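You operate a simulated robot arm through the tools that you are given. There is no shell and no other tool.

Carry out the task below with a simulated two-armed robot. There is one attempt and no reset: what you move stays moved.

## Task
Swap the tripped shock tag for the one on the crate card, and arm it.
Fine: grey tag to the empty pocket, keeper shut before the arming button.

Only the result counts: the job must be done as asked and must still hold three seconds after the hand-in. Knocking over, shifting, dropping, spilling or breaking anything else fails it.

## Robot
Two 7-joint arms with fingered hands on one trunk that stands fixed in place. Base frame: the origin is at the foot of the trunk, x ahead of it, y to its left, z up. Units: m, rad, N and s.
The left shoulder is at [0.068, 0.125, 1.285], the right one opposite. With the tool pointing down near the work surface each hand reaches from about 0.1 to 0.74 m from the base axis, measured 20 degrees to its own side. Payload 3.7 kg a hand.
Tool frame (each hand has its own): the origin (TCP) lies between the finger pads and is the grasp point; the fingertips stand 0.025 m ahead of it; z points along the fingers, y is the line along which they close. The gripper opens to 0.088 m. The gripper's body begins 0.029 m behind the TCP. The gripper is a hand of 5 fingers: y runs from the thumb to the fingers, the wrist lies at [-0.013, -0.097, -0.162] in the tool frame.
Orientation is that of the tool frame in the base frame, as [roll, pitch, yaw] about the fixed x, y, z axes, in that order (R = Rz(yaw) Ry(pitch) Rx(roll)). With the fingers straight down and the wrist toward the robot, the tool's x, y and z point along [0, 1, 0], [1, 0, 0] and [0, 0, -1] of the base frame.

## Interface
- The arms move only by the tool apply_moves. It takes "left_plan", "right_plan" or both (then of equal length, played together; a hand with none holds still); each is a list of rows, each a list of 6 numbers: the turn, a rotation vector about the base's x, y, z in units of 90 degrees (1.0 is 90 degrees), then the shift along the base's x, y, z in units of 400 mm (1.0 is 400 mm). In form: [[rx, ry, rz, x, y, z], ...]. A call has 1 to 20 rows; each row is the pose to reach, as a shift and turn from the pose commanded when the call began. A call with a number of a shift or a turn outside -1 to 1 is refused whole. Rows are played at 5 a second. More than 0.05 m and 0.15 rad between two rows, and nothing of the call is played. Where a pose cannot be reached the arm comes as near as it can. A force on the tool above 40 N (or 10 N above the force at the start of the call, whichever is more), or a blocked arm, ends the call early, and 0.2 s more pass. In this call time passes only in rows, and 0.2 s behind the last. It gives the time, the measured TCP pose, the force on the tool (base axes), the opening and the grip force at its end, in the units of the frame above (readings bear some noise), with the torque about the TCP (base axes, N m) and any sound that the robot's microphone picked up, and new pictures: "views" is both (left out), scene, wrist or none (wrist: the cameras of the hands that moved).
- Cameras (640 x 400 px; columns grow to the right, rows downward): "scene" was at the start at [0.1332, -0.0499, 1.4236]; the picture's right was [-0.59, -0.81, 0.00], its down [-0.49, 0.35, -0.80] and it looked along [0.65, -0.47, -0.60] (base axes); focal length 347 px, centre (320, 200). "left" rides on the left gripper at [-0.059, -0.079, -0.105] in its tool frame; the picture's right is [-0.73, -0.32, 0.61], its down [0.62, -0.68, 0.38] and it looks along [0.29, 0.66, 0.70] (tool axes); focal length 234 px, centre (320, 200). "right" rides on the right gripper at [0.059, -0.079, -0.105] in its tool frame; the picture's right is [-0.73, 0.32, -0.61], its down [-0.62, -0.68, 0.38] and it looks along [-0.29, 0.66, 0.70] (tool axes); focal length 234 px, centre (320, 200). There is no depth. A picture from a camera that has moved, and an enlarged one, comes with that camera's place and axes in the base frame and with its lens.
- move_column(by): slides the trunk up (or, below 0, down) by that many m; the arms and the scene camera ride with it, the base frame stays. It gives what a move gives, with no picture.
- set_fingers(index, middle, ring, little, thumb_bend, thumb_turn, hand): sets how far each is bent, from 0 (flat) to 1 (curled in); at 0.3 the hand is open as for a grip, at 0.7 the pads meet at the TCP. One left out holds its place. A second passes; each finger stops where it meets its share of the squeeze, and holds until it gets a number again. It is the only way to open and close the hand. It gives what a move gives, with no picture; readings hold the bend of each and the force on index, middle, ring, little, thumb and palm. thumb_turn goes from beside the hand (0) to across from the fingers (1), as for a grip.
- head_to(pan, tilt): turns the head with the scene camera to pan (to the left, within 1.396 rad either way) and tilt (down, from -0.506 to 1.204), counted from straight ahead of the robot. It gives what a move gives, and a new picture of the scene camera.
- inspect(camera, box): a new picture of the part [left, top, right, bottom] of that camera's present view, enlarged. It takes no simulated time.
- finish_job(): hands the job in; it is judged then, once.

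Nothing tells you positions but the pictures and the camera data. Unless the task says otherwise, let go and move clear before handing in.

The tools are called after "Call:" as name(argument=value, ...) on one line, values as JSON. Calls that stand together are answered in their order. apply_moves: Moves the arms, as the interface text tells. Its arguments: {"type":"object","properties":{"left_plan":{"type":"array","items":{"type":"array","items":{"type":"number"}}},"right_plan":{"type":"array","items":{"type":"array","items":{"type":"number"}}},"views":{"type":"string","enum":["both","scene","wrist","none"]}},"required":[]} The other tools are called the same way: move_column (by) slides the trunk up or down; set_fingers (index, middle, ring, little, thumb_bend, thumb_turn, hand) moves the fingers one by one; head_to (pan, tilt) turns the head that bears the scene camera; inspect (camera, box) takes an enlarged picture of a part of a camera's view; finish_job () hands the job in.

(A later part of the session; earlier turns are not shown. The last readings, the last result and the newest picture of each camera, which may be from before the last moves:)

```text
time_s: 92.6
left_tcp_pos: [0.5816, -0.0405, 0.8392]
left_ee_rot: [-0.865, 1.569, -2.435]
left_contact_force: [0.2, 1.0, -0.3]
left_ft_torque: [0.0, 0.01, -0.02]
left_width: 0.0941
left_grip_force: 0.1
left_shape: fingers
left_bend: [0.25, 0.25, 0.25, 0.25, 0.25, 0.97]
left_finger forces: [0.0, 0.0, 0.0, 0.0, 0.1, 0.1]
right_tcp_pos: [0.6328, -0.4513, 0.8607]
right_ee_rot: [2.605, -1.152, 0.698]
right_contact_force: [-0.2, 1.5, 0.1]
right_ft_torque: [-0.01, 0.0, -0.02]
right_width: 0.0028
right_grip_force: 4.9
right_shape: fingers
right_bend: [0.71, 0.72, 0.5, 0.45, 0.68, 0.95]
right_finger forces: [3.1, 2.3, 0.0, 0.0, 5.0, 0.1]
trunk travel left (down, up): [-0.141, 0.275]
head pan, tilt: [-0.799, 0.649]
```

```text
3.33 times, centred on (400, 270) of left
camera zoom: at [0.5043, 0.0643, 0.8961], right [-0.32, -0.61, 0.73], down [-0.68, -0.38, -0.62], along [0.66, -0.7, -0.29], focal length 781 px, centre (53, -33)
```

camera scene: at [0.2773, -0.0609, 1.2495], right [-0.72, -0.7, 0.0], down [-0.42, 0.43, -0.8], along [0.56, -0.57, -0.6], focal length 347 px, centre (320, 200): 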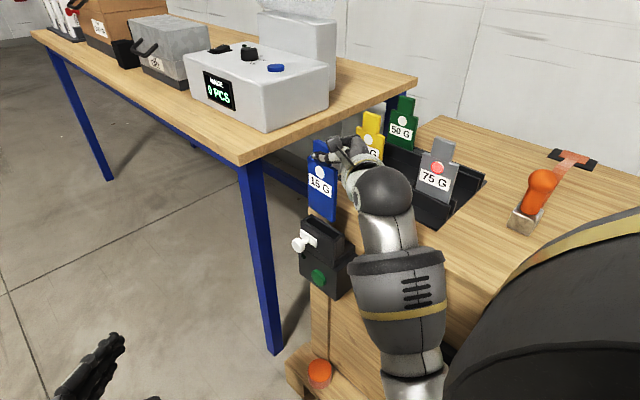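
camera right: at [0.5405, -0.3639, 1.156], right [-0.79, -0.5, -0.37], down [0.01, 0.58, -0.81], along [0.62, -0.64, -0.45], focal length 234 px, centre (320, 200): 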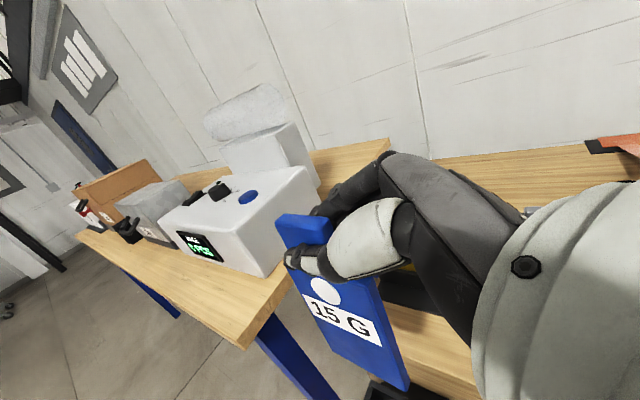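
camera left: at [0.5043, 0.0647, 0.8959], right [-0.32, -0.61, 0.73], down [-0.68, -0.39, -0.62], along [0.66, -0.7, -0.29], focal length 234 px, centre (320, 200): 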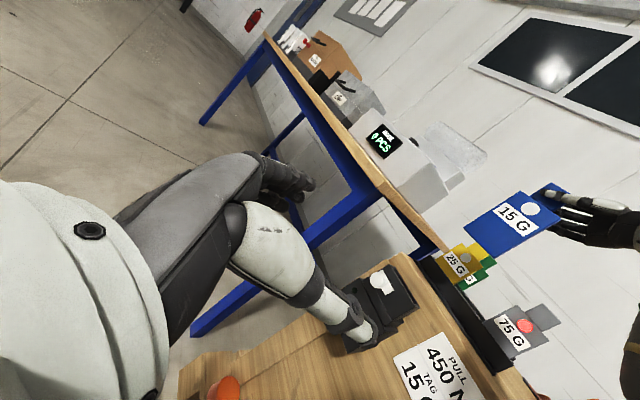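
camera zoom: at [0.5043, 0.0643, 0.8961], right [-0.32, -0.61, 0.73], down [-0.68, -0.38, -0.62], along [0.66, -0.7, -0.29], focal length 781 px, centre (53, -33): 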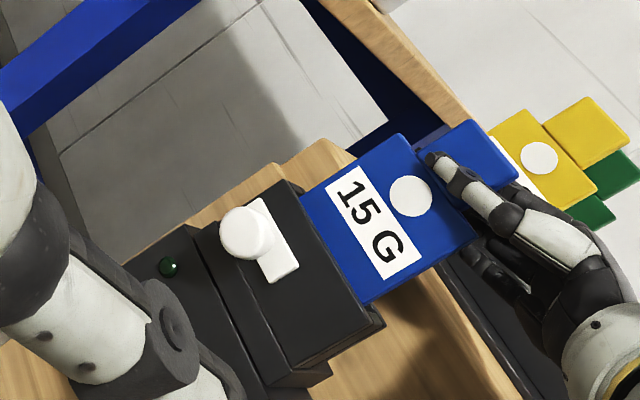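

About 14 mm to go. Lowering slowly until it touches the floor of the slot.

Call:
apply_moves(right_plan=[[0, 0, 0, 0, 0, -0.008], [0, 0, 0, 0, 0, -0.016], [0, 0, 0, 0, 0, -0.024], [0, 0, 0, 0, 0, -0.031]], views="none")

Call:
inspect(camera="scene", box=[290, 150, 370, 250])

```text
time_s: 93.6
left_tcp_pos: [0.5813, -0.0394, 0.8399]
left_ee_rot: [-1.203, 1.568, -2.774]
left_contact_force: [0.6, 0.4, -0.5]
left_ft_torque: [-0.03, -0.01, -0.02]
left_width: 0.094
left_grip_force: 0.1
left_shape: fingers
left_bend: [0.25, 0.25, 0.25, 0.25, 0.25, 0.97]
left_finger forces: [0.0, 0.0, 0.1, 0.0, 0.1, 0.0]
right_tcp_pos: [0.633, -0.4505, 0.8488]
right_ee_rot: [2.605, -1.152, 0.696]
right_contact_force: [-0.2, -0.1, -1.2]
right_ft_torque: [0.0, -0.02, -0.01]
right_width: 0.0032
right_grip_force: 5.4
right_shape: fingers
right_bend: [0.71, 0.72, 0.5, 0.45, 0.68, 0.95]
right_finger forces: [3.1, 2.3, 0.1, 0.0, 5.1, 0.0]
trunk travel left (down, up): [-0.141, 0.275]
head pan, tilt: [-0.799, 0.649]
```

```text
4.00 times, centred on (330, 200) of scene
camera zoom: at [0.2772, -0.0608, 1.2495], right [-0.72, -0.7, 0.0], down [-0.42, 0.43, -0.8], along [0.56, -0.57, -0.6], focal length 1388 px, centre (280, 200)
```

zoom: 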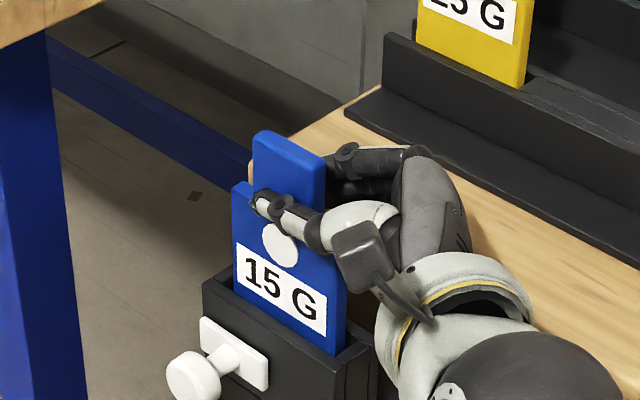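

Call:
apply_moves(right_plan=[[0, 0, 0, 0, 0, -0.006], [0, 0, 0, 0, 0, -0.012], [0, 0, 0, 0, 0, -0.018], [0, 0, 0, 0, 0, -0.022]], views="none")

Call:
inspect(camera="scene", box=[290, 150, 370, 250])

Call:
inspect(camera="right", box=[240, 180, 480, 400])

```text
time_s: 94.6
left_tcp_pos: [0.5799, -0.0398, 0.8396]
left_ee_rot: [-0.169, 1.569, -1.74]
left_contact_force: [0.0, -0.5, 0.0]
left_ft_torque: [0.01, 0.04, -0.01]
left_width: 0.0943
left_grip_force: 0.2
left_shape: fingers
left_bend: [0.25, 0.25, 0.25, 0.25, 0.25, 0.97]
left_finger forces: [0.1, 0.1, 0.1, 0.0, 0.1, 0.0]
right_tcp_pos: [0.6325, -0.4518, 0.8418]
right_ee_rot: [2.591, -1.155, 0.709]
right_contact_force: [-0.5, 0.2, 7.4]
right_ft_torque: [0.03, -0.16, 0.01]
right_width: 0.0031
right_grip_force: 4.6
right_shape: fingers
right_bend: [0.71, 0.72, 0.5, 0.45, 0.68, 0.95]
right_finger forces: [3.5, 1.5, 0.0, 0.0, 4.9, 0.1]
trunk travel left (down, up): [-0.141, 0.275]
head pan, tilt: [-0.799, 0.649]
```

```text
4.00 times, centred on (330, 200) of scene
camera zoom: at [0.2763, -0.0604, 1.2499], right [-0.72, -0.7, 0.0], down [-0.42, 0.43, -0.8], along [0.56, -0.57, -0.6], focal length 1388 px, centre (280, 200)
```

zoom: 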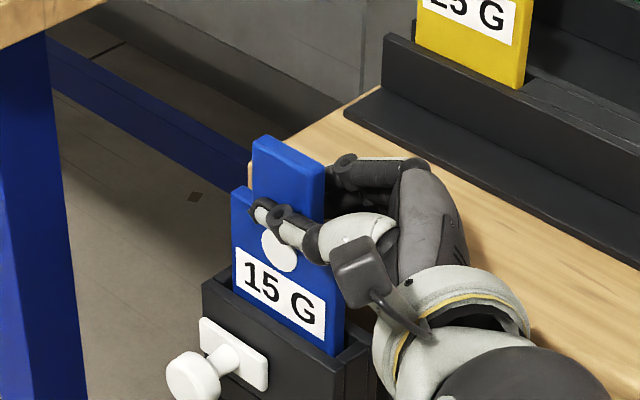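

```text
1.82 times, centred on (360, 290) of right
camera zoom: at [0.5361, -0.3717, 0.9159], right [-0.73, -0.57, -0.39], down [0.03, 0.53, -0.85], along [0.68, -0.63, -0.37], focal length 426 px, centre (247, 36)
```

zoom: 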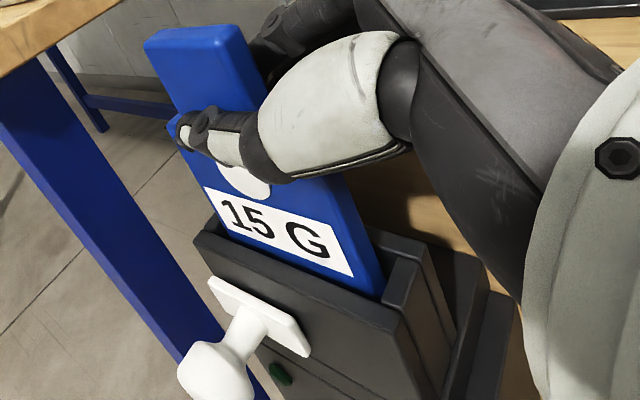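

7 N of reaction, with the tag at the same height the grey one had: it's seated. Relieving the load and opening the hand.

Call:
apply_moves(right_plan=[[0, 0, 0, 0, 0, 0.01]], views="none")

Call:
set_fingers(hand="right", index=0.42, middle=0.42, ring=0.42, little=0.42, thumb_bend=0.4)

Call:
inspect(camera="scene", box=[290, 150, 370, 250])

Call:
inspect(camera="right", box=[240, 180, 480, 400])

```text
time_s: 95.0
left_tcp_pos: [0.5801, -0.0394, 0.8379]
left_ee_rot: [-0.221, 1.569, -1.792]
left_contact_force: [-0.6, 0.3, 0.3]
left_ft_torque: [-0.05, 0.0, 0.02]
left_width: 0.094
left_grip_force: 0.2
left_shape: fingers
left_bend: [0.25, 0.25, 0.25, 0.25, 0.25, 0.97]
left_finger forces: [0.0, 0.0, 0.0, 0.0, 0.0, 0.0]
right_tcp_pos: [0.6331, -0.4527, 0.8422]
right_ee_rot: [2.606, -1.147, 0.693]
right_contact_force: [0.3, 0.6, 2.0]
right_ft_torque: [0.0, -0.02, -0.01]
right_width: 0.0028
right_grip_force: 4.5
right_shape: fingers
right_bend: [0.71, 0.72, 0.5, 0.45, 0.68, 0.95]
right_finger forces: [3.6, 1.4, 0.0, 0.0, 5.1, 0.1]
trunk travel left (down, up): [-0.141, 0.275]
head pan, tilt: [-0.799, 0.649]
```

```text
time_s: 96.0
left_tcp_pos: [0.5815, -0.0401, 0.8389]
left_ee_rot: [-0.688, 1.567, -2.261]
left_contact_force: [0.3, -1.2, -0.8]
left_ft_torque: [0.02, 0.01, 0.03]
left_width: 0.094
left_grip_force: 0.1
left_shape: fingers
left_bend: [0.25, 0.25, 0.25, 0.25, 0.25, 0.97]
left_finger forces: [0.1, 0.0, 0.1, 0.0, 0.0, 0.0]
right_tcp_pos: [0.6334, -0.451, 0.844]
right_ee_rot: [2.605, -1.152, 0.696]
right_contact_force: [0.4, -0.1, -0.2]
right_ft_torque: [0.01, 0.03, 0.03]
right_width: 0.0609
right_grip_force: 0.0
right_shape: fingers
right_bend: [0.42, 0.42, 0.42, 0.42, 0.4, 0.97]
right_finger forces: [0.0, 0.1, 0.1, 0.0, 0.0, 0.0]
trunk travel left (down, up): [-0.141, 0.275]
head pan, tilt: [-0.799, 0.649]
```

```text
4.00 times, centred on (330, 200) of scene
camera zoom: at [0.2772, -0.0608, 1.2495], right [-0.72, -0.7, 0.0], down [-0.42, 0.43, -0.8], along [0.56, -0.57, -0.6], focal length 1388 px, centre (280, 200)
```

zoom: 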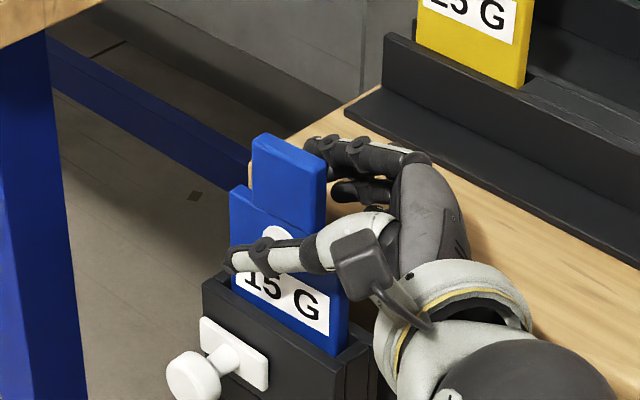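

```text
1.82 times, centred on (360, 290) of right
camera zoom: at [0.5365, -0.3721, 0.9188], right [-0.73, -0.57, -0.38], down [0.03, 0.53, -0.85], along [0.68, -0.63, -0.37], focal length 426 px, centre (247, 36)
```

zoom: 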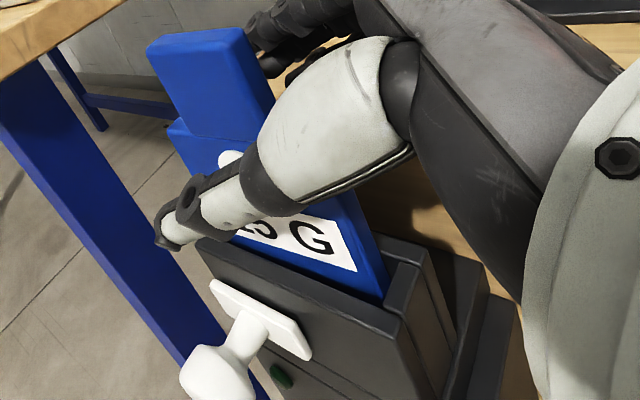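

Blue stands in the holder on its own. Now I'll withdraw the right hand backwards and up, and park it high and clear.

Call:
apply_moves(right_plan=[[0, 0, 0, -0.05, 0, 0.02], [0, 0, 0, -0.11, 0, 0.05], [0, 0, 0, -0.17, 0, 0.09], [0, 0, 0, -0.2, -0.01, 0.17], [0, 0, 0, -0.2, -0.03, 0.28], [0, 0, 0, -0.2, -0.05, 0.39], [0, 0, 0, -0.19, -0.08, 0.5], [0, 0, 0, -0.18, -0.1, 0.61], [0, 0, 0, -0.18, -0.12, 0.72], [0, 0, 0, -0.18, -0.12, 0.83]], views="both")

Call:
inspect(camera="scene", box=[280, 170, 380, 300])

Call:
inspect(camera="left", box=[320, 200, 480, 360])

```text
time_s: 98.2
left_tcp_pos: [0.5805, -0.0401, 0.8397]
left_ee_rot: [0.197, 1.567, -1.373]
left_contact_force: [-0.6, -0.1, -0.8]
left_ft_torque: [0.02, 0.0, -0.04]
left_width: 0.0942
left_grip_force: 0.1
left_shape: fingers
left_bend: [0.25, 0.25, 0.25, 0.25, 0.25, 0.97]
left_finger forces: [0.0, 0.1, 0.0, 0.1, 0.0, 0.1]
right_tcp_pos: [0.558, -0.4993, 1.178]
right_ee_rot: [2.605, -1.152, 0.694]
right_contact_force: [0.4, -1.1, 0.2]
right_ft_torque: [0.01, -0.01, 0.01]
right_width: 0.0608
right_grip_force: 0.0
right_shape: fingers
right_bend: [0.42, 0.42, 0.42, 0.42, 0.4, 0.97]
right_finger forces: [0.0, 0.0, 0.0, 0.0, 0.1, 0.0]
trunk travel left (down, up): [-0.141, 0.275]
head pan, tilt: [-0.799, 0.649]
camera scene: at [0.2767, -0.0607, 1.2497], right [-0.72, -0.7, 0.0], down [-0.42, 0.43, -0.8], along [0.56, -0.57, -0.6], focal length 347 px, centre (320, 200)
camera right: at [0.4618, -0.4197, 1.2534], right [-0.73, -0.57, -0.38], down [0.03, 0.53, -0.85], along [0.68, -0.63, -0.37], focal length 234 px, centre (320, 200)
```

scene: 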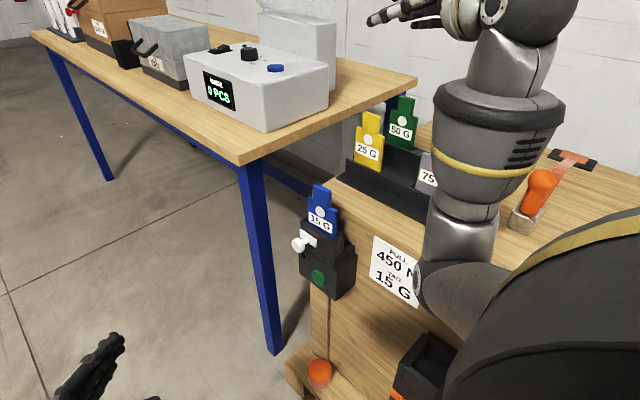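
right: 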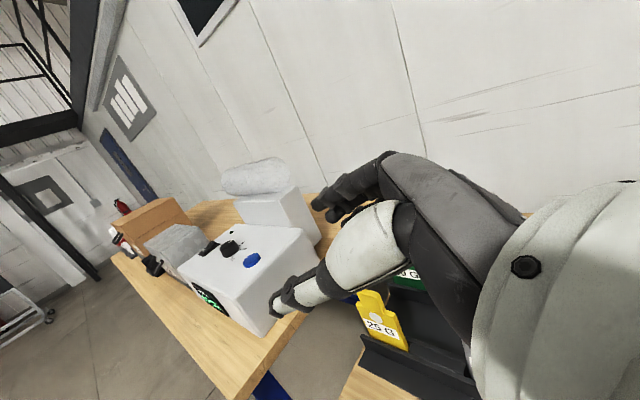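

```text
3.08 times, centred on (330, 235) of scene
camera zoom: at [0.2767, -0.0607, 1.2497], right [-0.72, -0.7, 0.0], down [-0.42, 0.43, -0.8], along [0.56, -0.57, -0.6], focal length 1068 px, centre (289, 92)
```

zoom: 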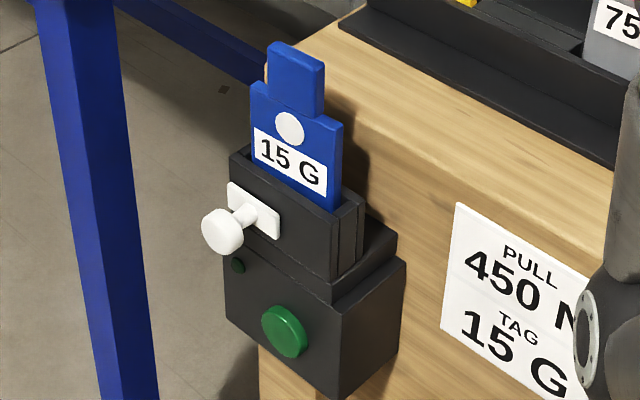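

```text
2.50 times, centred on (400, 280) of left
camera zoom: at [0.5039, 0.0644, 0.8965], right [-0.32, -0.61, 0.73], down [-0.68, -0.38, -0.62], along [0.66, -0.7, -0.29], focal length 585 px, centre (120, 0)
```

zoom: 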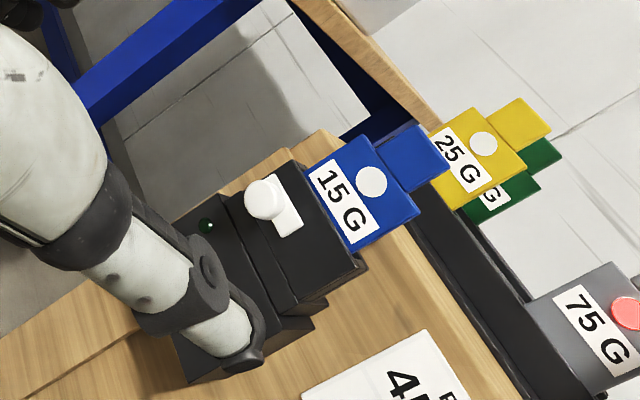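

Blue is seated upright. Next comes the keeper. I'll extend the parked right arm a little so its elbow stays high, then lower the trunk for the left hand's reach.

Call:
apply_moves(right_plan=[[0, 0, 0, 0.05, -0.08, 0.04], [0, 0, 0, 0.1, -0.17, 0.08], [0, 0, 0, 0.155, -0.25, 0.12]], views="scene")

Call:
move_column(by=-0.14)

Call:
head_to(pan=-0.8, tilt=0.6)

```text
time_s: 99.0
left_tcp_pos: [0.5811, -0.0404, 0.8395]
left_ee_rot: [-0.769, 1.568, -2.339]
left_contact_force: [-0.1, 0.1, 0.9]
left_ft_torque: [-0.01, 0.0, 0.0]
left_width: 0.0942
left_grip_force: 0.0
left_shape: fingers
left_bend: [0.25, 0.25, 0.25, 0.25, 0.25, 0.97]
left_finger forces: [0.0, 0.0, 0.0, 0.0, 0.1, 0.0]
right_tcp_pos: [0.6215, -0.599, 1.2259]
right_ee_rot: [2.603, -1.153, 0.699]
right_contact_force: [0.6, 0.8, -0.1]
right_ft_torque: [0.02, 0.03, -0.01]
right_width: 0.0611
right_grip_force: 0.1
right_shape: fingers
right_bend: [0.42, 0.42, 0.42, 0.42, 0.4, 0.97]
right_finger forces: [0.1, 0.1, 0.0, 0.0, 0.1, 0.0]
trunk travel left (down, up): [-0.141, 0.275]
head pan, tilt: [-0.799, 0.649]
camera scene: at [0.277, -0.0609, 1.2495], right [-0.72, -0.7, 0.0], down [-0.42, 0.43, -0.8], along [0.56, -0.57, -0.6], focal length 347 px, centre (320, 200)
```

scene: 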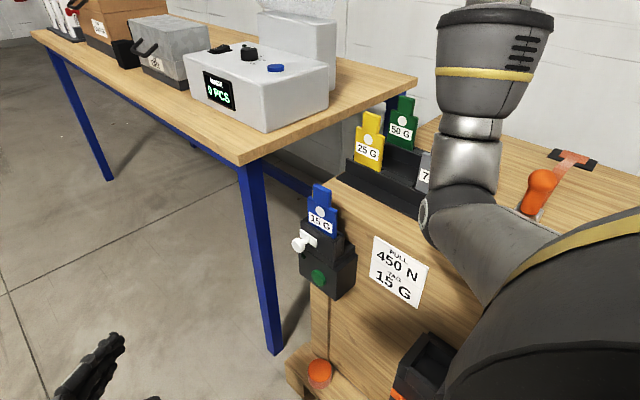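

```text
time_s: 100.7
left_tcp_pos: [0.5796, -0.026, 0.7035]
left_ee_rot: [0.238, 1.544, -1.332]
left_contact_force: [-0.3, -0.4, -0.2]
left_ft_torque: [0.01, 0.03, 0.02]
left_width: 0.0943
left_grip_force: 0.0
left_shape: fingers
left_bend: [0.25, 0.25, 0.25, 0.25, 0.25, 0.97]
left_finger forces: [0.0, 0.1, 0.0, 0.1, 0.0, 0.0]
right_tcp_pos: [0.618, -0.5753, 1.1081]
right_ee_rot: [2.516, -1.146, 0.778]
right_contact_force: [-0.9, -0.9, 0.0]
right_ft_torque: [0.0, 0.01, 0.02]
right_width: 0.0611
right_grip_force: 0.1
right_shape: fingers
right_bend: [0.42, 0.42, 0.42, 0.42, 0.4, 0.98]
right_finger forces: [0.1, 0.1, 0.0, 0.0, 0.0, 0.1]
trunk travel left (down, up): [-0.001, 0.415]
head pan, tilt: [-0.799, 0.649]
```

```text
time_s: 101.3
left_tcp_pos: [0.5796, -0.0263, 0.7034]
left_ee_rot: [0.198, 1.543, -1.372]
left_contact_force: [-0.5, 0.3, -0.5]
left_ft_torque: [0.02, 0.01, -0.02]
left_width: 0.0942
left_grip_force: 0.0
left_shape: fingers
left_bend: [0.25, 0.25, 0.25, 0.25, 0.25, 0.97]
left_finger forces: [0.1, 0.0, 0.0, 0.1, 0.1, 0.0]
right_tcp_pos: [0.6171, -0.5762, 1.1084]
right_ee_rot: [2.52, -1.145, 0.773]
right_contact_force: [0.4, -0.4, 0.3]
right_ft_torque: [0.0, 0.02, 0.0]
right_width: 0.0608
right_grip_force: 0.1
right_shape: fingers
right_bend: [0.42, 0.42, 0.42, 0.42, 0.4, 0.98]
right_finger forces: [0.0, 0.1, 0.1, 0.0, 0.0, 0.0]
trunk travel left (down, up): [-0.001, 0.415]
head pan, tilt: [-0.799, 0.6]
camera scene: at [0.3904, -0.0417, 1.1018], right [-0.74, -0.67, 0.01], down [-0.33, 0.35, -0.87], along [0.58, -0.65, -0.48], focal length 347 px, centre (320, 200)
```

scene: 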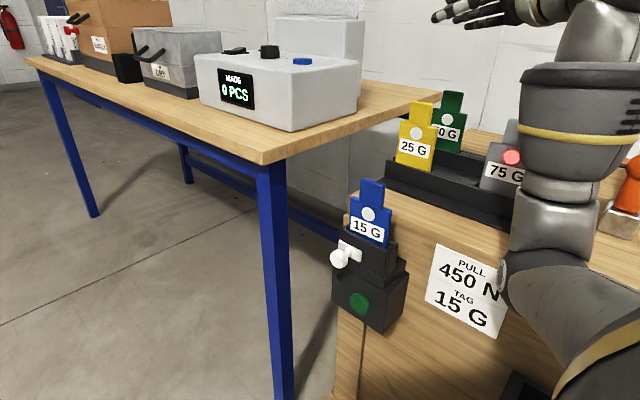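

The trunk is down and both arms are clear. I'll bring the left hand in front of the knob, which is now at x≈0.667.

Call:
apply_moves(left_plan=[[0, 0, 0, 0.035, -0.1, 0.016], [0, 0, 0, 0.07, -0.2, 0.032], [0, 0, 0, 0.105, -0.3, 0.048], [0, 0, 0, 0.14, -0.4, 0.064], [0, 0, 0, 0.175, -0.5, 0.08], [0, 0, 0, 0.2, -0.6, 0.095], [0, 0, 0, 0.2185, -0.684, 0.1]], views="both")

Call:
inspect(camera="scene", box=[300, 170, 430, 340])

Call:
inspect(camera="left", box=[270, 160, 470, 360])

```text
time_s: 102.9
left_tcp_pos: [0.6649, -0.2989, 0.7499]
left_ee_rot: [0.222, 1.545, -1.35]
left_contact_force: [-0.4, -0.8, -0.1]
left_ft_torque: [0.01, 0.02, -0.06]
left_width: 0.0942
left_grip_force: 0.0
left_shape: fingers
left_bend: [0.25, 0.25, 0.25, 0.25, 0.25, 0.97]
left_finger forces: [0.1, 0.0, 0.0, 0.1, 0.1, 0.1]
right_tcp_pos: [0.6155, -0.5764, 1.1067]
right_ee_rot: [2.518, -1.144, 0.773]
right_contact_force: [-0.3, 0.0, -0.5]
right_ft_torque: [0.0, -0.03, 0.0]
right_width: 0.0611
right_grip_force: 0.1
right_shape: fingers
right_bend: [0.42, 0.42, 0.42, 0.42, 0.4, 0.98]
right_finger forces: [0.0, 0.1, 0.1, 0.0, 0.0, 0.0]
trunk travel left (down, up): [-0.001, 0.415]
head pan, tilt: [-0.799, 0.6]
camera scene: at [0.3896, -0.0415, 1.1021], right [-0.74, -0.68, 0.01], down [-0.34, 0.35, -0.88], along [0.59, -0.65, -0.48], focal length 347 px, centre (320, 200)
camera left: at [0.5889, -0.1932, 0.8041], right [-0.33, -0.59, 0.74], down [-0.68, -0.4, -0.62], along [0.66, -0.7, -0.27], focal length 234 px, centre (320, 200)
```

scene: 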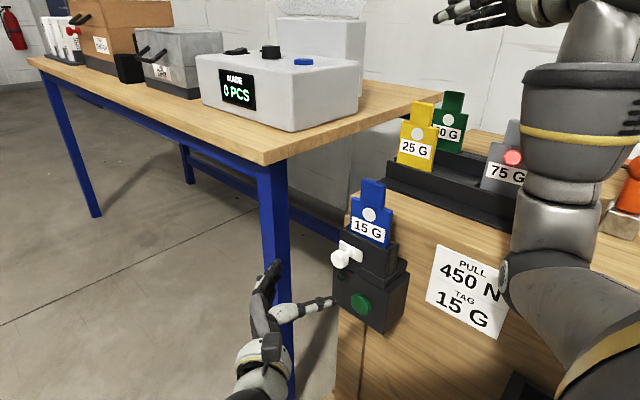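
left: 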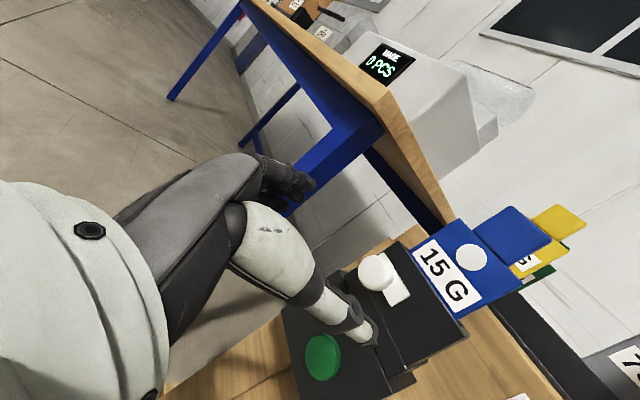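

```text
2.35 times, centred on (365, 255) of scene
camera zoom: at [0.3896, -0.0415, 1.1021], right [-0.74, -0.68, 0.01], down [-0.34, 0.35, -0.88], along [0.59, -0.65, -0.48], focal length 816 px, centre (214, 71)
```

zoom: 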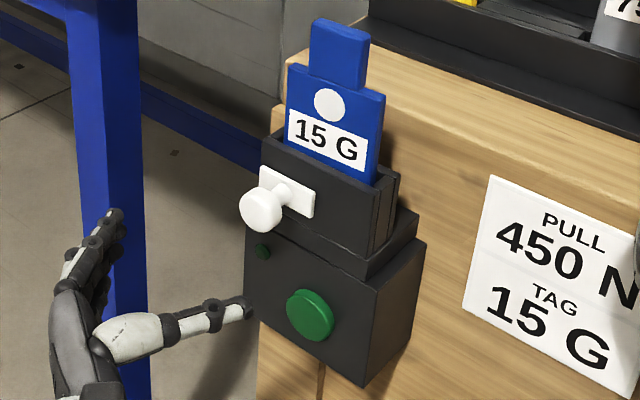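

```text
2.00 times, centred on (370, 260) of left
camera zoom: at [0.5889, -0.1932, 0.8041], right [-0.33, -0.59, 0.74], down [-0.68, -0.4, -0.62], along [0.66, -0.7, -0.27], focal length 468 px, centre (220, 80)
```

zoom: 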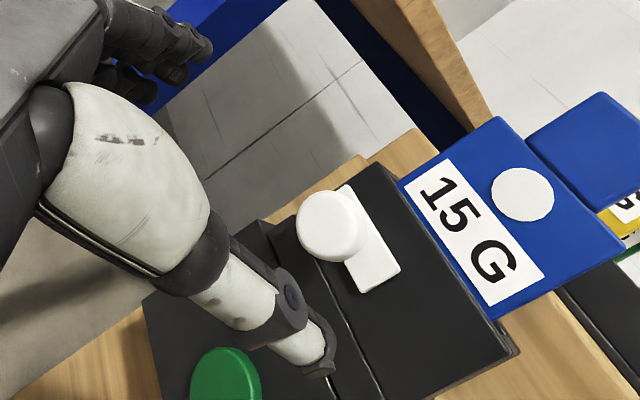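

The knob lies nearly on the approach axis, 6 mm low. I'll advance onto it.

Call:
apply_moves(left_plan=[[0, 0, 0, -0.002, -0.07, -0.008], [0, 0, 0, -0.004, -0.13, -0.016], [0, 0, 0, -0.005, -0.18, -0.018], [0, 0, 0, -0.005, -0.215, -0.018], [0, 0, 0, -0.005, -0.233, -0.018]], views="none")

Call:
inspect(camera="scene", box=[310, 190, 420, 320])

Call:
inspect(camera="left", box=[240, 150, 440, 350])

```text
time_s: 104.1
left_tcp_pos: [0.6621, -0.3928, 0.746]
left_ee_rot: [0.188, 1.544, -1.381]
left_contact_force: [0.0, 0.4, -0.1]
left_ft_torque: [0.0, 0.02, 0.0]
left_width: 0.0941
left_grip_force: 0.0
left_shape: fingers
left_bend: [0.25, 0.25, 0.25, 0.25, 0.25, 0.97]
left_finger forces: [0.0, 0.1, 0.0, 0.1, 0.0, 0.0]
right_tcp_pos: [0.616, -0.5771, 1.107]
right_ee_rot: [2.523, -1.144, 0.768]
right_contact_force: [0.0, 0.4, -0.4]
right_ft_torque: [0.01, 0.02, -0.03]
right_width: 0.0608
right_grip_force: 0.0
right_shape: fingers
right_bend: [0.42, 0.42, 0.42, 0.42, 0.4, 0.98]
right_finger forces: [0.0, 0.0, 0.0, 0.1, 0.1, 0.0]
trunk travel left (down, up): [-0.001, 0.415]
head pan, tilt: [-0.799, 0.6]
```

```text
3.08 times, centred on (365, 255) of scene
camera zoom: at [0.3892, -0.0414, 1.1024], right [-0.74, -0.68, 0.01], down [-0.34, 0.35, -0.88], along [0.59, -0.65, -0.48], focal length 1068 px, centre (182, 31)
```

zoom: 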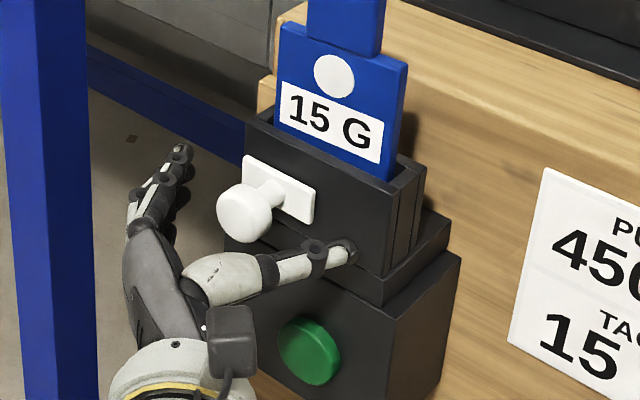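

```text
2.00 times, centred on (340, 250) of left
camera zoom: at [0.5855, -0.2867, 0.8], right [-0.33, -0.59, 0.74], down [-0.68, -0.4, -0.62], along [0.66, -0.7, -0.27], focal length 468 px, centre (280, 100)
```

zoom: 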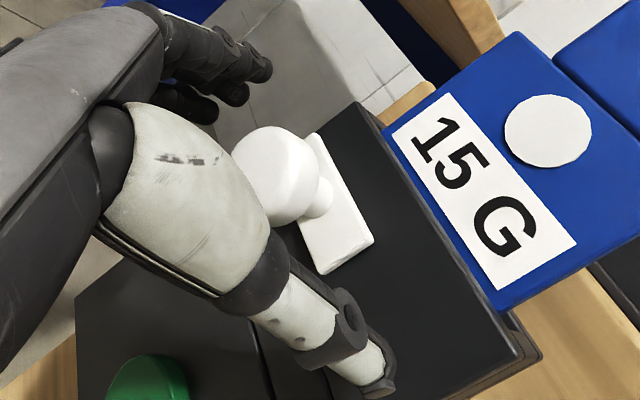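

Call:
set_fingers(hand="left", index=0.7, middle=0.7, ring=0.7, little=0.5, thumb_bend=0.7)

Call:
inspect(camera="scene", box=[310, 190, 420, 320])

```text
time_s: 105.1
left_tcp_pos: [0.6625, -0.3921, 0.7474]
left_ee_rot: [0.205, 1.544, -1.364]
left_contact_force: [2.9, -1.8, -1.0]
left_ft_torque: [0.01, -0.02, 0.06]
left_width: 0.0123
left_grip_force: 5.9
left_shape: fingers
left_bend: [0.63, 0.65, 0.7, 0.5, 0.65, 0.97]
left_finger forces: [3.9, 4.0, 0.0, 0.0, 3.9, 0.0]
right_tcp_pos: [0.6145, -0.5771, 1.1072]
right_ee_rot: [2.526, -1.142, 0.765]
right_contact_force: [-0.1, -0.1, 0.5]
right_ft_torque: [0.0, 0.02, -0.03]
right_width: 0.0609
right_grip_force: 0.1
right_shape: fingers
right_bend: [0.42, 0.42, 0.42, 0.42, 0.4, 0.98]
right_finger forces: [0.0, 0.0, 0.1, 0.1, 0.0, 0.0]
trunk travel left (down, up): [-0.001, 0.415]
head pan, tilt: [-0.799, 0.6]
```

```text
3.08 times, centred on (365, 255) of scene
camera zoom: at [0.389, -0.0413, 1.1025], right [-0.73, -0.68, 0.01], down [-0.34, 0.35, -0.88], along [0.59, -0.65, -0.48], focal length 1068 px, centre (182, 31)
```

zoom: 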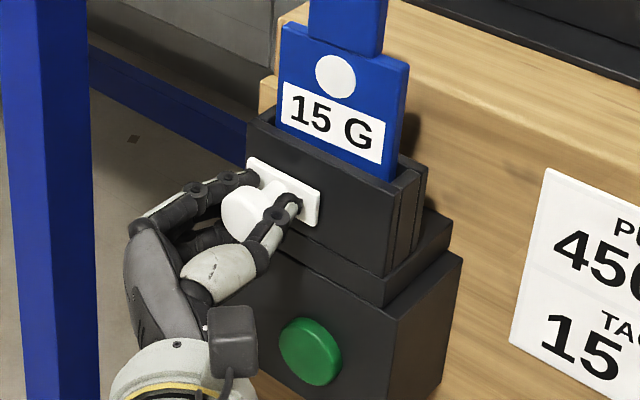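

Gripped on the stem again. Sliding the keeper shut towards -x.

Call:
apply_moves(left_plan=[[0, 0, 0, -0.0125, 0, 0], [0, 0, 0, -0.025, 0, 0], [0, 0, 0, -0.0375, 0, 0], [0, 0, 0, -0.05, 0, 0], [0, 0, 0, -0.0625, 0, 0], [0, 0, 0, -0.075, 0, 0]], views="none")

Call:
inspect(camera="scene", box=[310, 190, 420, 320])

```text
time_s: 106.5
left_tcp_pos: [0.6317, -0.3918, 0.7466]
left_ee_rot: [0.233, 1.545, -1.338]
left_contact_force: [-1.5, -1.6, 0.7]
left_ft_torque: [0.01, -0.05, 0.03]
left_width: 0.0123
left_grip_force: 5.8
left_shape: fingers
left_bend: [0.65, 0.66, 0.7, 0.5, 0.64, 0.97]
left_finger forces: [2.8, 2.9, 0.1, 0.0, 6.0, 0.0]
right_tcp_pos: [0.6152, -0.5757, 1.1074]
right_ee_rot: [2.53, -1.143, 0.763]
right_contact_force: [-1.2, 0.1, 0.1]
right_ft_torque: [0.0, -0.01, 0.01]
right_width: 0.0611
right_grip_force: 0.0
right_shape: fingers
right_bend: [0.42, 0.42, 0.42, 0.42, 0.4, 0.98]
right_finger forces: [0.1, 0.0, 0.0, 0.1, 0.0, 0.0]
trunk travel left (down, up): [-0.001, 0.415]
head pan, tilt: [-0.799, 0.6]
```

```text
3.08 times, centred on (365, 255) of scene
camera zoom: at [0.3886, -0.0413, 1.1027], right [-0.73, -0.68, 0.01], down [-0.34, 0.35, -0.88], along [0.59, -0.65, -0.48], focal length 1068 px, centre (182, 31)
```

zoom: 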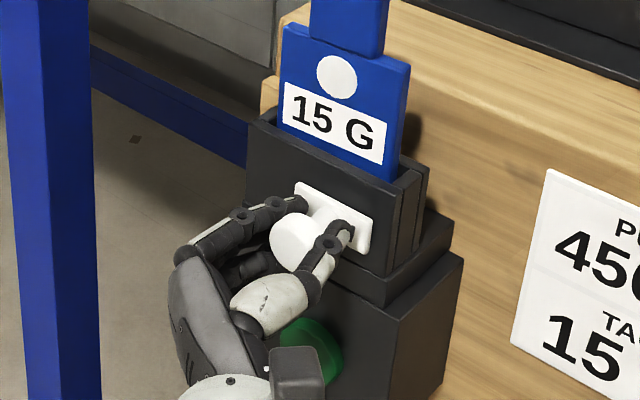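

Sliding freely. Continuing to the end stop.

Call:
apply_moves(left_plan=[[0, 0, 0, -0.008, 0, 0], [0, 0, 0, -0.016, 0, 0], [0, 0, 0, -0.024, 0, 0], [0, 0, 0, -0.032, 0, 0]], views="none")

Call:
inspect(camera="scene", box=[310, 190, 420, 320])

```text
time_s: 107.5
left_tcp_pos: [0.6214, -0.3917, 0.7441]
left_ee_rot: [0.203, 1.545, -1.365]
left_contact_force: [19.2, -3.4, -0.9]
left_ft_torque: [0.05, 0.03, 0.27]
left_width: 0.014
left_grip_force: 9.0
left_shape: fingers
left_bend: [0.56, 0.61, 0.7, 0.5, 0.69, 0.97]
left_finger forces: [11.4, 7.1, 0.1, 0.0, 0.3, 0.1]
right_tcp_pos: [0.6147, -0.5777, 1.1063]
right_ee_rot: [2.529, -1.142, 0.763]
right_contact_force: [-0.3, -0.3, 0.1]
right_ft_torque: [-0.01, -0.02, -0.01]
right_width: 0.0611
right_grip_force: 0.1
right_shape: fingers
right_bend: [0.42, 0.42, 0.42, 0.42, 0.4, 0.98]
right_finger forces: [0.0, 0.0, 0.0, 0.1, 0.0, 0.1]
trunk travel left (down, up): [-0.001, 0.415]
head pan, tilt: [-0.799, 0.6]
```

```text
3.08 times, centred on (365, 255) of scene
camera zoom: at [0.389, -0.041, 1.1026], right [-0.73, -0.68, 0.01], down [-0.34, 0.35, -0.88], along [0.59, -0.64, -0.48], focal length 1068 px, centre (182, 31)
```

zoom: 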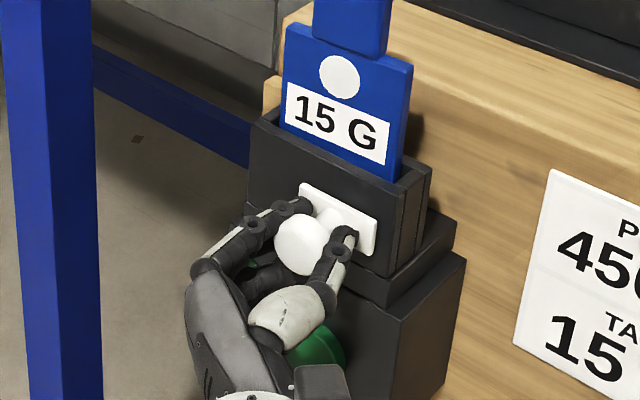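

The end stop is reached at 19 N and x≈0.621, the same reading as when I first tested it shut. I'll ease off, open the hand and back away.

Call:
apply_moves(left_plan=[[0, 0, 0, 0.008, 0, 0], [0, 0, 0, 0.015, 0, 0]], views="none")

Call:
set_fingers(hand="left", index=0.25, middle=0.25, ring=0.25, little=0.25, thumb_bend=0.25)

Call:
apply_moves(left_plan=[[0, 0, 0, 0.005, 0.07, 0], [0, 0, 0, 0.005, 0.16, 0], [0, 0, 0, 0.005, 0.25, 0]], views="none")

Call:
inspect(camera="scene", box=[310, 190, 420, 330])

Call:
inspect(camera="left", box=[270, 160, 470, 360])

```text
time_s: 108.1
left_tcp_pos: [0.6243, -0.3924, 0.7459]
left_ee_rot: [0.127, 1.544, -1.443]
left_contact_force: [10.4, 2.3, -1.0]
left_ft_torque: [0.08, 0.02, 0.2]
left_width: 0.0117
left_grip_force: 7.5
left_shape: fingers
left_bend: [0.6, 0.62, 0.7, 0.5, 0.68, 0.97]
left_finger forces: [6.6, 6.3, 0.1, 0.1, 1.9, 0.0]
right_tcp_pos: [0.6149, -0.5753, 1.1079]
right_ee_rot: [2.529, -1.143, 0.761]
right_contact_force: [0.7, -0.5, -0.4]
right_ft_torque: [0.03, -0.02, 0.0]
right_width: 0.0609
right_grip_force: 0.1
right_shape: fingers
right_bend: [0.42, 0.42, 0.42, 0.42, 0.4, 0.98]
right_finger forces: [0.1, 0.1, 0.1, 0.0, 0.0, 0.0]
trunk travel left (down, up): [-0.001, 0.415]
head pan, tilt: [-0.799, 0.6]
```

```text
time_s: 109.1
left_tcp_pos: [0.6236, -0.3928, 0.7469]
left_ee_rot: [0.231, 1.543, -1.339]
left_contact_force: [-0.5, -0.8, 0.4]
left_ft_torque: [0.02, 0.0, 0.01]
left_width: 0.0941
left_grip_force: 0.1
left_shape: fingers
left_bend: [0.25, 0.25, 0.25, 0.25, 0.25, 0.97]
left_finger forces: [0.1, 0.0, 0.0, 0.1, 0.0, 0.0]
right_tcp_pos: [0.6144, -0.578, 1.1079]
right_ee_rot: [2.529, -1.143, 0.763]
right_contact_force: [-1.0, -0.2, 0.9]
right_ft_torque: [0.0, -0.01, -0.01]
right_width: 0.0609
right_grip_force: 0.2
right_shape: fingers
right_bend: [0.42, 0.42, 0.42, 0.42, 0.4, 0.98]
right_finger forces: [0.0, 0.0, 0.1, 0.1, 0.0, 0.0]
trunk travel left (down, up): [-0.001, 0.415]
head pan, tilt: [-0.799, 0.6]
```

```text
time_s: 109.9
left_tcp_pos: [0.6262, -0.2925, 0.7449]
left_ee_rot: [0.29, 1.543, -1.279]
left_contact_force: [0.5, 0.3, 0.2]
left_ft_torque: [0.0, 0.02, 0.04]
left_width: 0.0941
left_grip_force: 0.0
left_shape: fingers
left_bend: [0.25, 0.25, 0.25, 0.25, 0.25, 0.97]
left_finger forces: [0.0, 0.0, 0.0, 0.1, 0.1, 0.0]
right_tcp_pos: [0.6135, -0.5766, 1.1056]
right_ee_rot: [2.53, -1.143, 0.763]
right_contact_force: [-0.3, -0.4, -0.1]
right_ft_torque: [0.01, 0.0, -0.03]
right_width: 0.0613
right_grip_force: 0.2
right_shape: fingers
right_bend: [0.42, 0.42, 0.42, 0.42, 0.4, 0.98]
right_finger forces: [0.1, 0.0, 0.0, 0.0, 0.1, 0.0]
trunk travel left (down, up): [-0.001, 0.415]
head pan, tilt: [-0.799, 0.6]
```

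```text
2.86 times, centred on (365, 260) of scene
camera zoom: at [0.3882, -0.0411, 1.103], right [-0.73, -0.68, 0.01], down [-0.34, 0.35, -0.88], along [0.59, -0.64, -0.48], focal length 991 px, centre (191, 29)
```

zoom: 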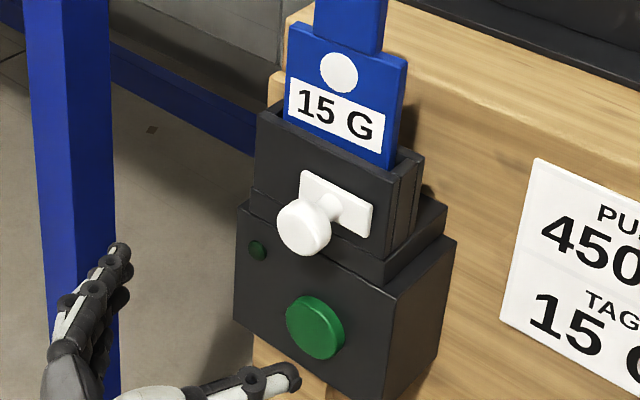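

```text
2.00 times, centred on (370, 260) of left
camera zoom: at [0.5497, -0.1869, 0.7984], right [-0.33, -0.59, 0.74], down [-0.68, -0.4, -0.62], along [0.66, -0.7, -0.27], focal length 468 px, centre (220, 80)
```

zoom: 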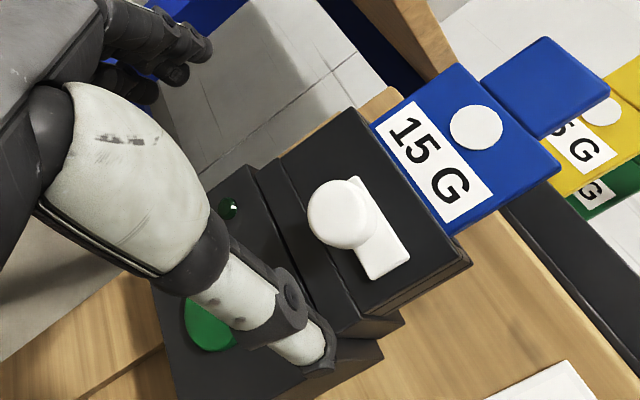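

The keeper is fully shut with the blue tag inside. Next is the arming button, just below. I'll lower the left hand to aim at it and check the alignment through its camera.

Call:
apply_moves(left_plan=[[0, 0, 0, 0.004, 0, -0.08], [0, 0, 0, 0.008, -0.01, -0.16], [0, 0, 0, 0.01, -0.018, -0.225]], views="none")

Call:
set_fingers(hand="left", index=0.7, middle=0.7, ring=0.75, little=0.8, thumb_bend=0.7)

Call:
inspect(camera="scene", box=[290, 200, 430, 360])

Call:
inspect(camera="left", box=[240, 130, 520, 380])

```text
time_s: 110.7
left_tcp_pos: [0.6313, -0.3012, 0.6527]
left_ee_rot: [0.227, 1.543, -1.345]
left_contact_force: [-1.1, 0.2, 0.8]
left_ft_torque: [0.01, 0.01, -0.02]
left_width: 0.0941
left_grip_force: 0.0
left_shape: fingers
left_bend: [0.25, 0.25, 0.25, 0.25, 0.25, 0.97]
left_finger forces: [0.0, 0.1, 0.0, 0.0, 0.0, 0.0]
right_tcp_pos: [0.6141, -0.5772, 1.106]
right_ee_rot: [2.533, -1.142, 0.757]
right_contact_force: [-0.1, 0.3, -0.2]
right_ft_torque: [0.01, -0.04, 0.0]
right_width: 0.0609
right_grip_force: 0.1
right_shape: fingers
right_bend: [0.42, 0.42, 0.42, 0.42, 0.4, 0.98]
right_finger forces: [0.0, 0.1, 0.0, 0.0, 0.0, 0.0]
trunk travel left (down, up): [-0.001, 0.415]
head pan, tilt: [-0.799, 0.6]
```

```text
time_s: 111.7
left_tcp_pos: [0.6333, -0.3007, 0.6532]
left_ee_rot: [0.269, 1.544, -1.302]
left_contact_force: [-0.7, -0.5, 0.2]
left_ft_torque: [-0.02, -0.04, 0.0]
left_width: 0.0
left_grip_force: 0.1
left_shape: fingers
left_bend: [0.7, 0.7, 0.75, 0.8, 0.7, 0.97]
left_finger forces: [0.0, 0.1, 0.0, 0.0, 0.0, 0.0]
right_tcp_pos: [0.6133, -0.5764, 1.1062]
right_ee_rot: [2.528, -1.142, 0.763]
right_contact_force: [-0.4, 0.5, 0.3]
right_ft_torque: [-0.01, 0.01, -0.03]
right_width: 0.0609
right_grip_force: 0.1
right_shape: fingers
right_bend: [0.42, 0.42, 0.42, 0.42, 0.4, 0.98]
right_finger forces: [0.0, 0.1, 0.0, 0.0, 0.1, 0.1]
trunk travel left (down, up): [-0.001, 0.415]
head pan, tilt: [-0.799, 0.6]
```

```text
2.50 times, centred on (360, 280) of scene
camera zoom: at [0.388, -0.041, 1.1031], right [-0.73, -0.68, 0.01], down [-0.34, 0.35, -0.88], along [0.6, -0.64, -0.48], focal length 867 px, centre (220, 0)
```

zoom: 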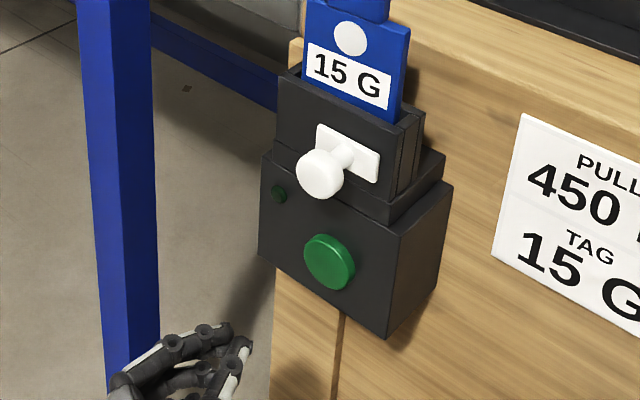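

```text
1.60 times, centred on (380, 255) of left
camera zoom: at [0.5553, -0.1954, 0.7071], right [-0.33, -0.59, 0.74], down [-0.68, -0.4, -0.62], along [0.66, -0.7, -0.27], focal length 375 px, centre (224, 112)
```

zoom: 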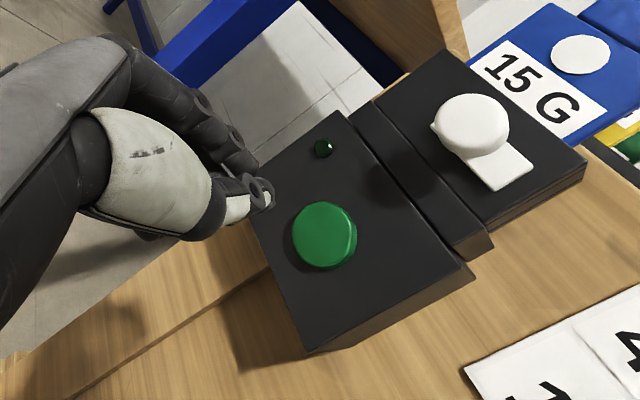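

The button is about 9 mm below my approach axis, near (0.632, -0.418, 0.647). I'll drop to that height and advance with closed fingertips until almost touching.

Call:
apply_moves(left_plan=[[0, 0, 0, -0.002, -0.06, -0.0225], [0, 0, 0, -0.003, -0.12, -0.0225], [0, 0, 0, -0.003, -0.17, -0.0225], [0, 0, 0, -0.003, -0.2, -0.0225]], views="none")

Call:
inspect(camera="scene", box=[290, 220, 430, 360])

Call:
inspect(camera="left", box=[240, 130, 460, 330])

```text
time_s: 112.7
left_tcp_pos: [0.63, -0.3817, 0.6458]
left_ee_rot: [0.361, 1.547, -1.21]
left_contact_force: [-0.9, 0.8, -0.1]
left_ft_torque: [-0.02, 0.02, -0.02]
left_width: 0.0
left_grip_force: 0.1
left_shape: fingers
left_bend: [0.7, 0.7, 0.75, 0.8, 0.7, 0.97]
left_finger forces: [0.0, 0.1, 0.1, 0.1, 0.0, 0.0]
left hand out of reach, approached as far as the arm can: row 3
right_tcp_pos: [0.6142, -0.5758, 1.107]
right_ee_rot: [2.531, -1.143, 0.762]
right_contact_force: [-0.7, 0.3, 0.0]
right_ft_torque: [0.0, 0.05, 0.01]
right_width: 0.061
right_grip_force: 0.0
right_shape: fingers
right_bend: [0.42, 0.42, 0.42, 0.42, 0.4, 0.98]
right_finger forces: [0.1, 0.0, 0.0, 0.0, 0.0, 0.0]
trunk travel left (down, up): [-0.001, 0.415]
head pan, tilt: [-0.799, 0.6]
```

```text
2.86 times, centred on (360, 290) of scene
camera zoom: at [0.3879, -0.041, 1.1031], right [-0.73, -0.69, 0.01], down [-0.34, 0.35, -0.88], along [0.6, -0.64, -0.48], focal length 991 px, centre (206, -57)
```

zoom: 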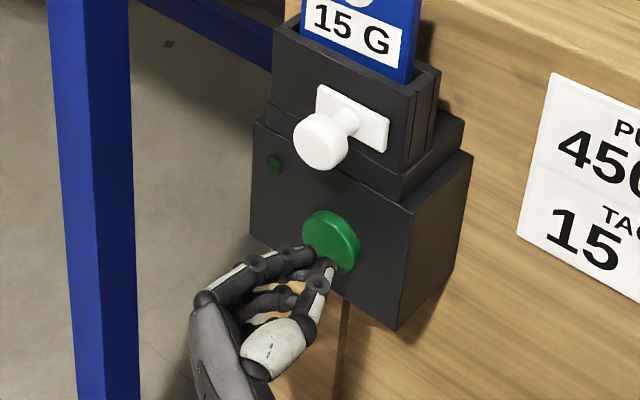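

```text
2.00 times, centred on (350, 230) of left
camera zoom: at [0.5526, -0.277, 0.6996], right [-0.33, -0.59, 0.74], down [-0.68, -0.4, -0.62], along [0.66, -0.7, -0.27], focal length 468 px, centre (260, 140)
```

zoom: 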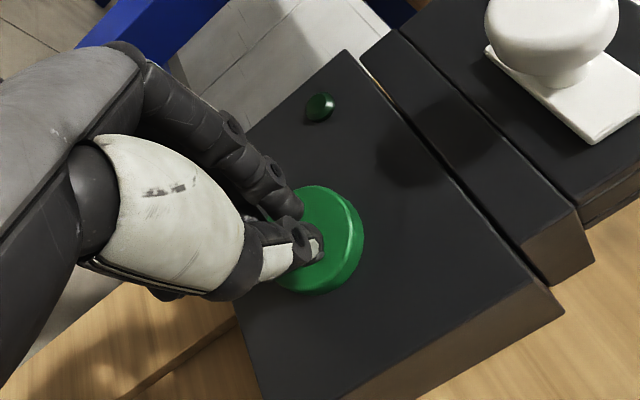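

The fingertips are about 1 cm in front of the button. I'll raise them 3 mm and press in gently, in small steps.

Call:
apply_moves(left_plan=[[0, 0, 0, -0.003, -0.0075, 0.0075], [0, 0, 0, -0.003, -0.015, 0.0075], [0, 0, 0, -0.003, -0.0225, 0.0075], [0, 0, 0, -0.003, -0.03, 0.0075]], views="none")

Call:
inspect(camera="scene", box=[290, 220, 430, 360])

Call:
inspect(camera="left", box=[240, 130, 460, 330])

```text
time_s: 113.7
left_tcp_pos: [0.6302, -0.3906, 0.6504]
left_ee_rot: [0.232, 1.545, -1.337]
left_contact_force: [-1.1, -1.1, -0.2]
left_ft_torque: [0.04, -0.01, 0.01]
left_width: 0.0
left_grip_force: 0.1
left_shape: fingers
left_bend: [0.7, 0.7, 0.75, 0.8, 0.7, 0.97]
left_finger forces: [0.0, 0.1, 0.1, 0.0, 0.1, 0.0]
left hand out of reach, approached as far as the arm can: row 4
right_tcp_pos: [0.6141, -0.5773, 1.1066]
right_ee_rot: [2.528, -1.142, 0.764]
right_contact_force: [0.5, -0.3, -0.3]
right_ft_torque: [0.01, 0.01, -0.02]
right_width: 0.0611
right_grip_force: 0.1
right_shape: fingers
right_bend: [0.42, 0.42, 0.42, 0.42, 0.4, 0.98]
right_finger forces: [0.0, 0.1, 0.1, 0.0, 0.0, 0.1]
trunk travel left (down, up): [-0.001, 0.415]
head pan, tilt: [-0.799, 0.6]
```

```text
2.86 times, centred on (360, 290) of scene
camera zoom: at [0.3879, -0.0409, 1.1032], right [-0.73, -0.69, 0.01], down [-0.34, 0.34, -0.88], along [0.6, -0.64, -0.48], focal length 991 px, centre (206, -57)
```

zoom: 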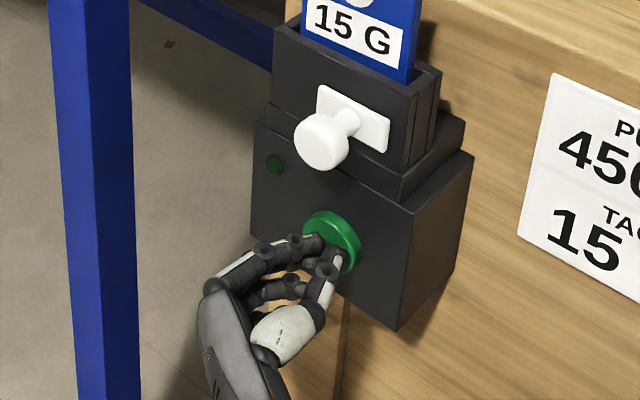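

```text
2.00 times, centred on (350, 230) of left
camera zoom: at [0.5527, -0.2844, 0.7042], right [-0.33, -0.59, 0.74], down [-0.68, -0.4, -0.62], along [0.66, -0.7, -0.27], focal length 468 px, centre (260, 140)
```

zoom: 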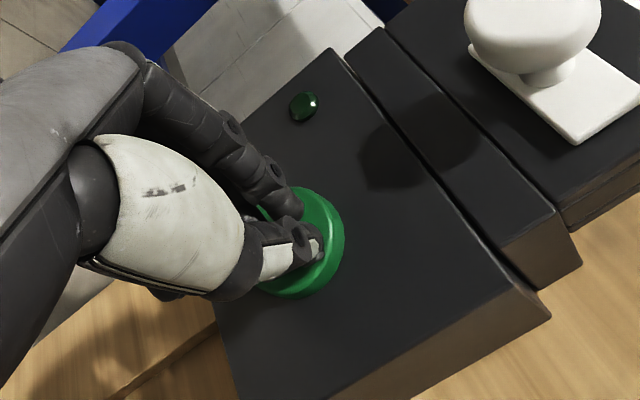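

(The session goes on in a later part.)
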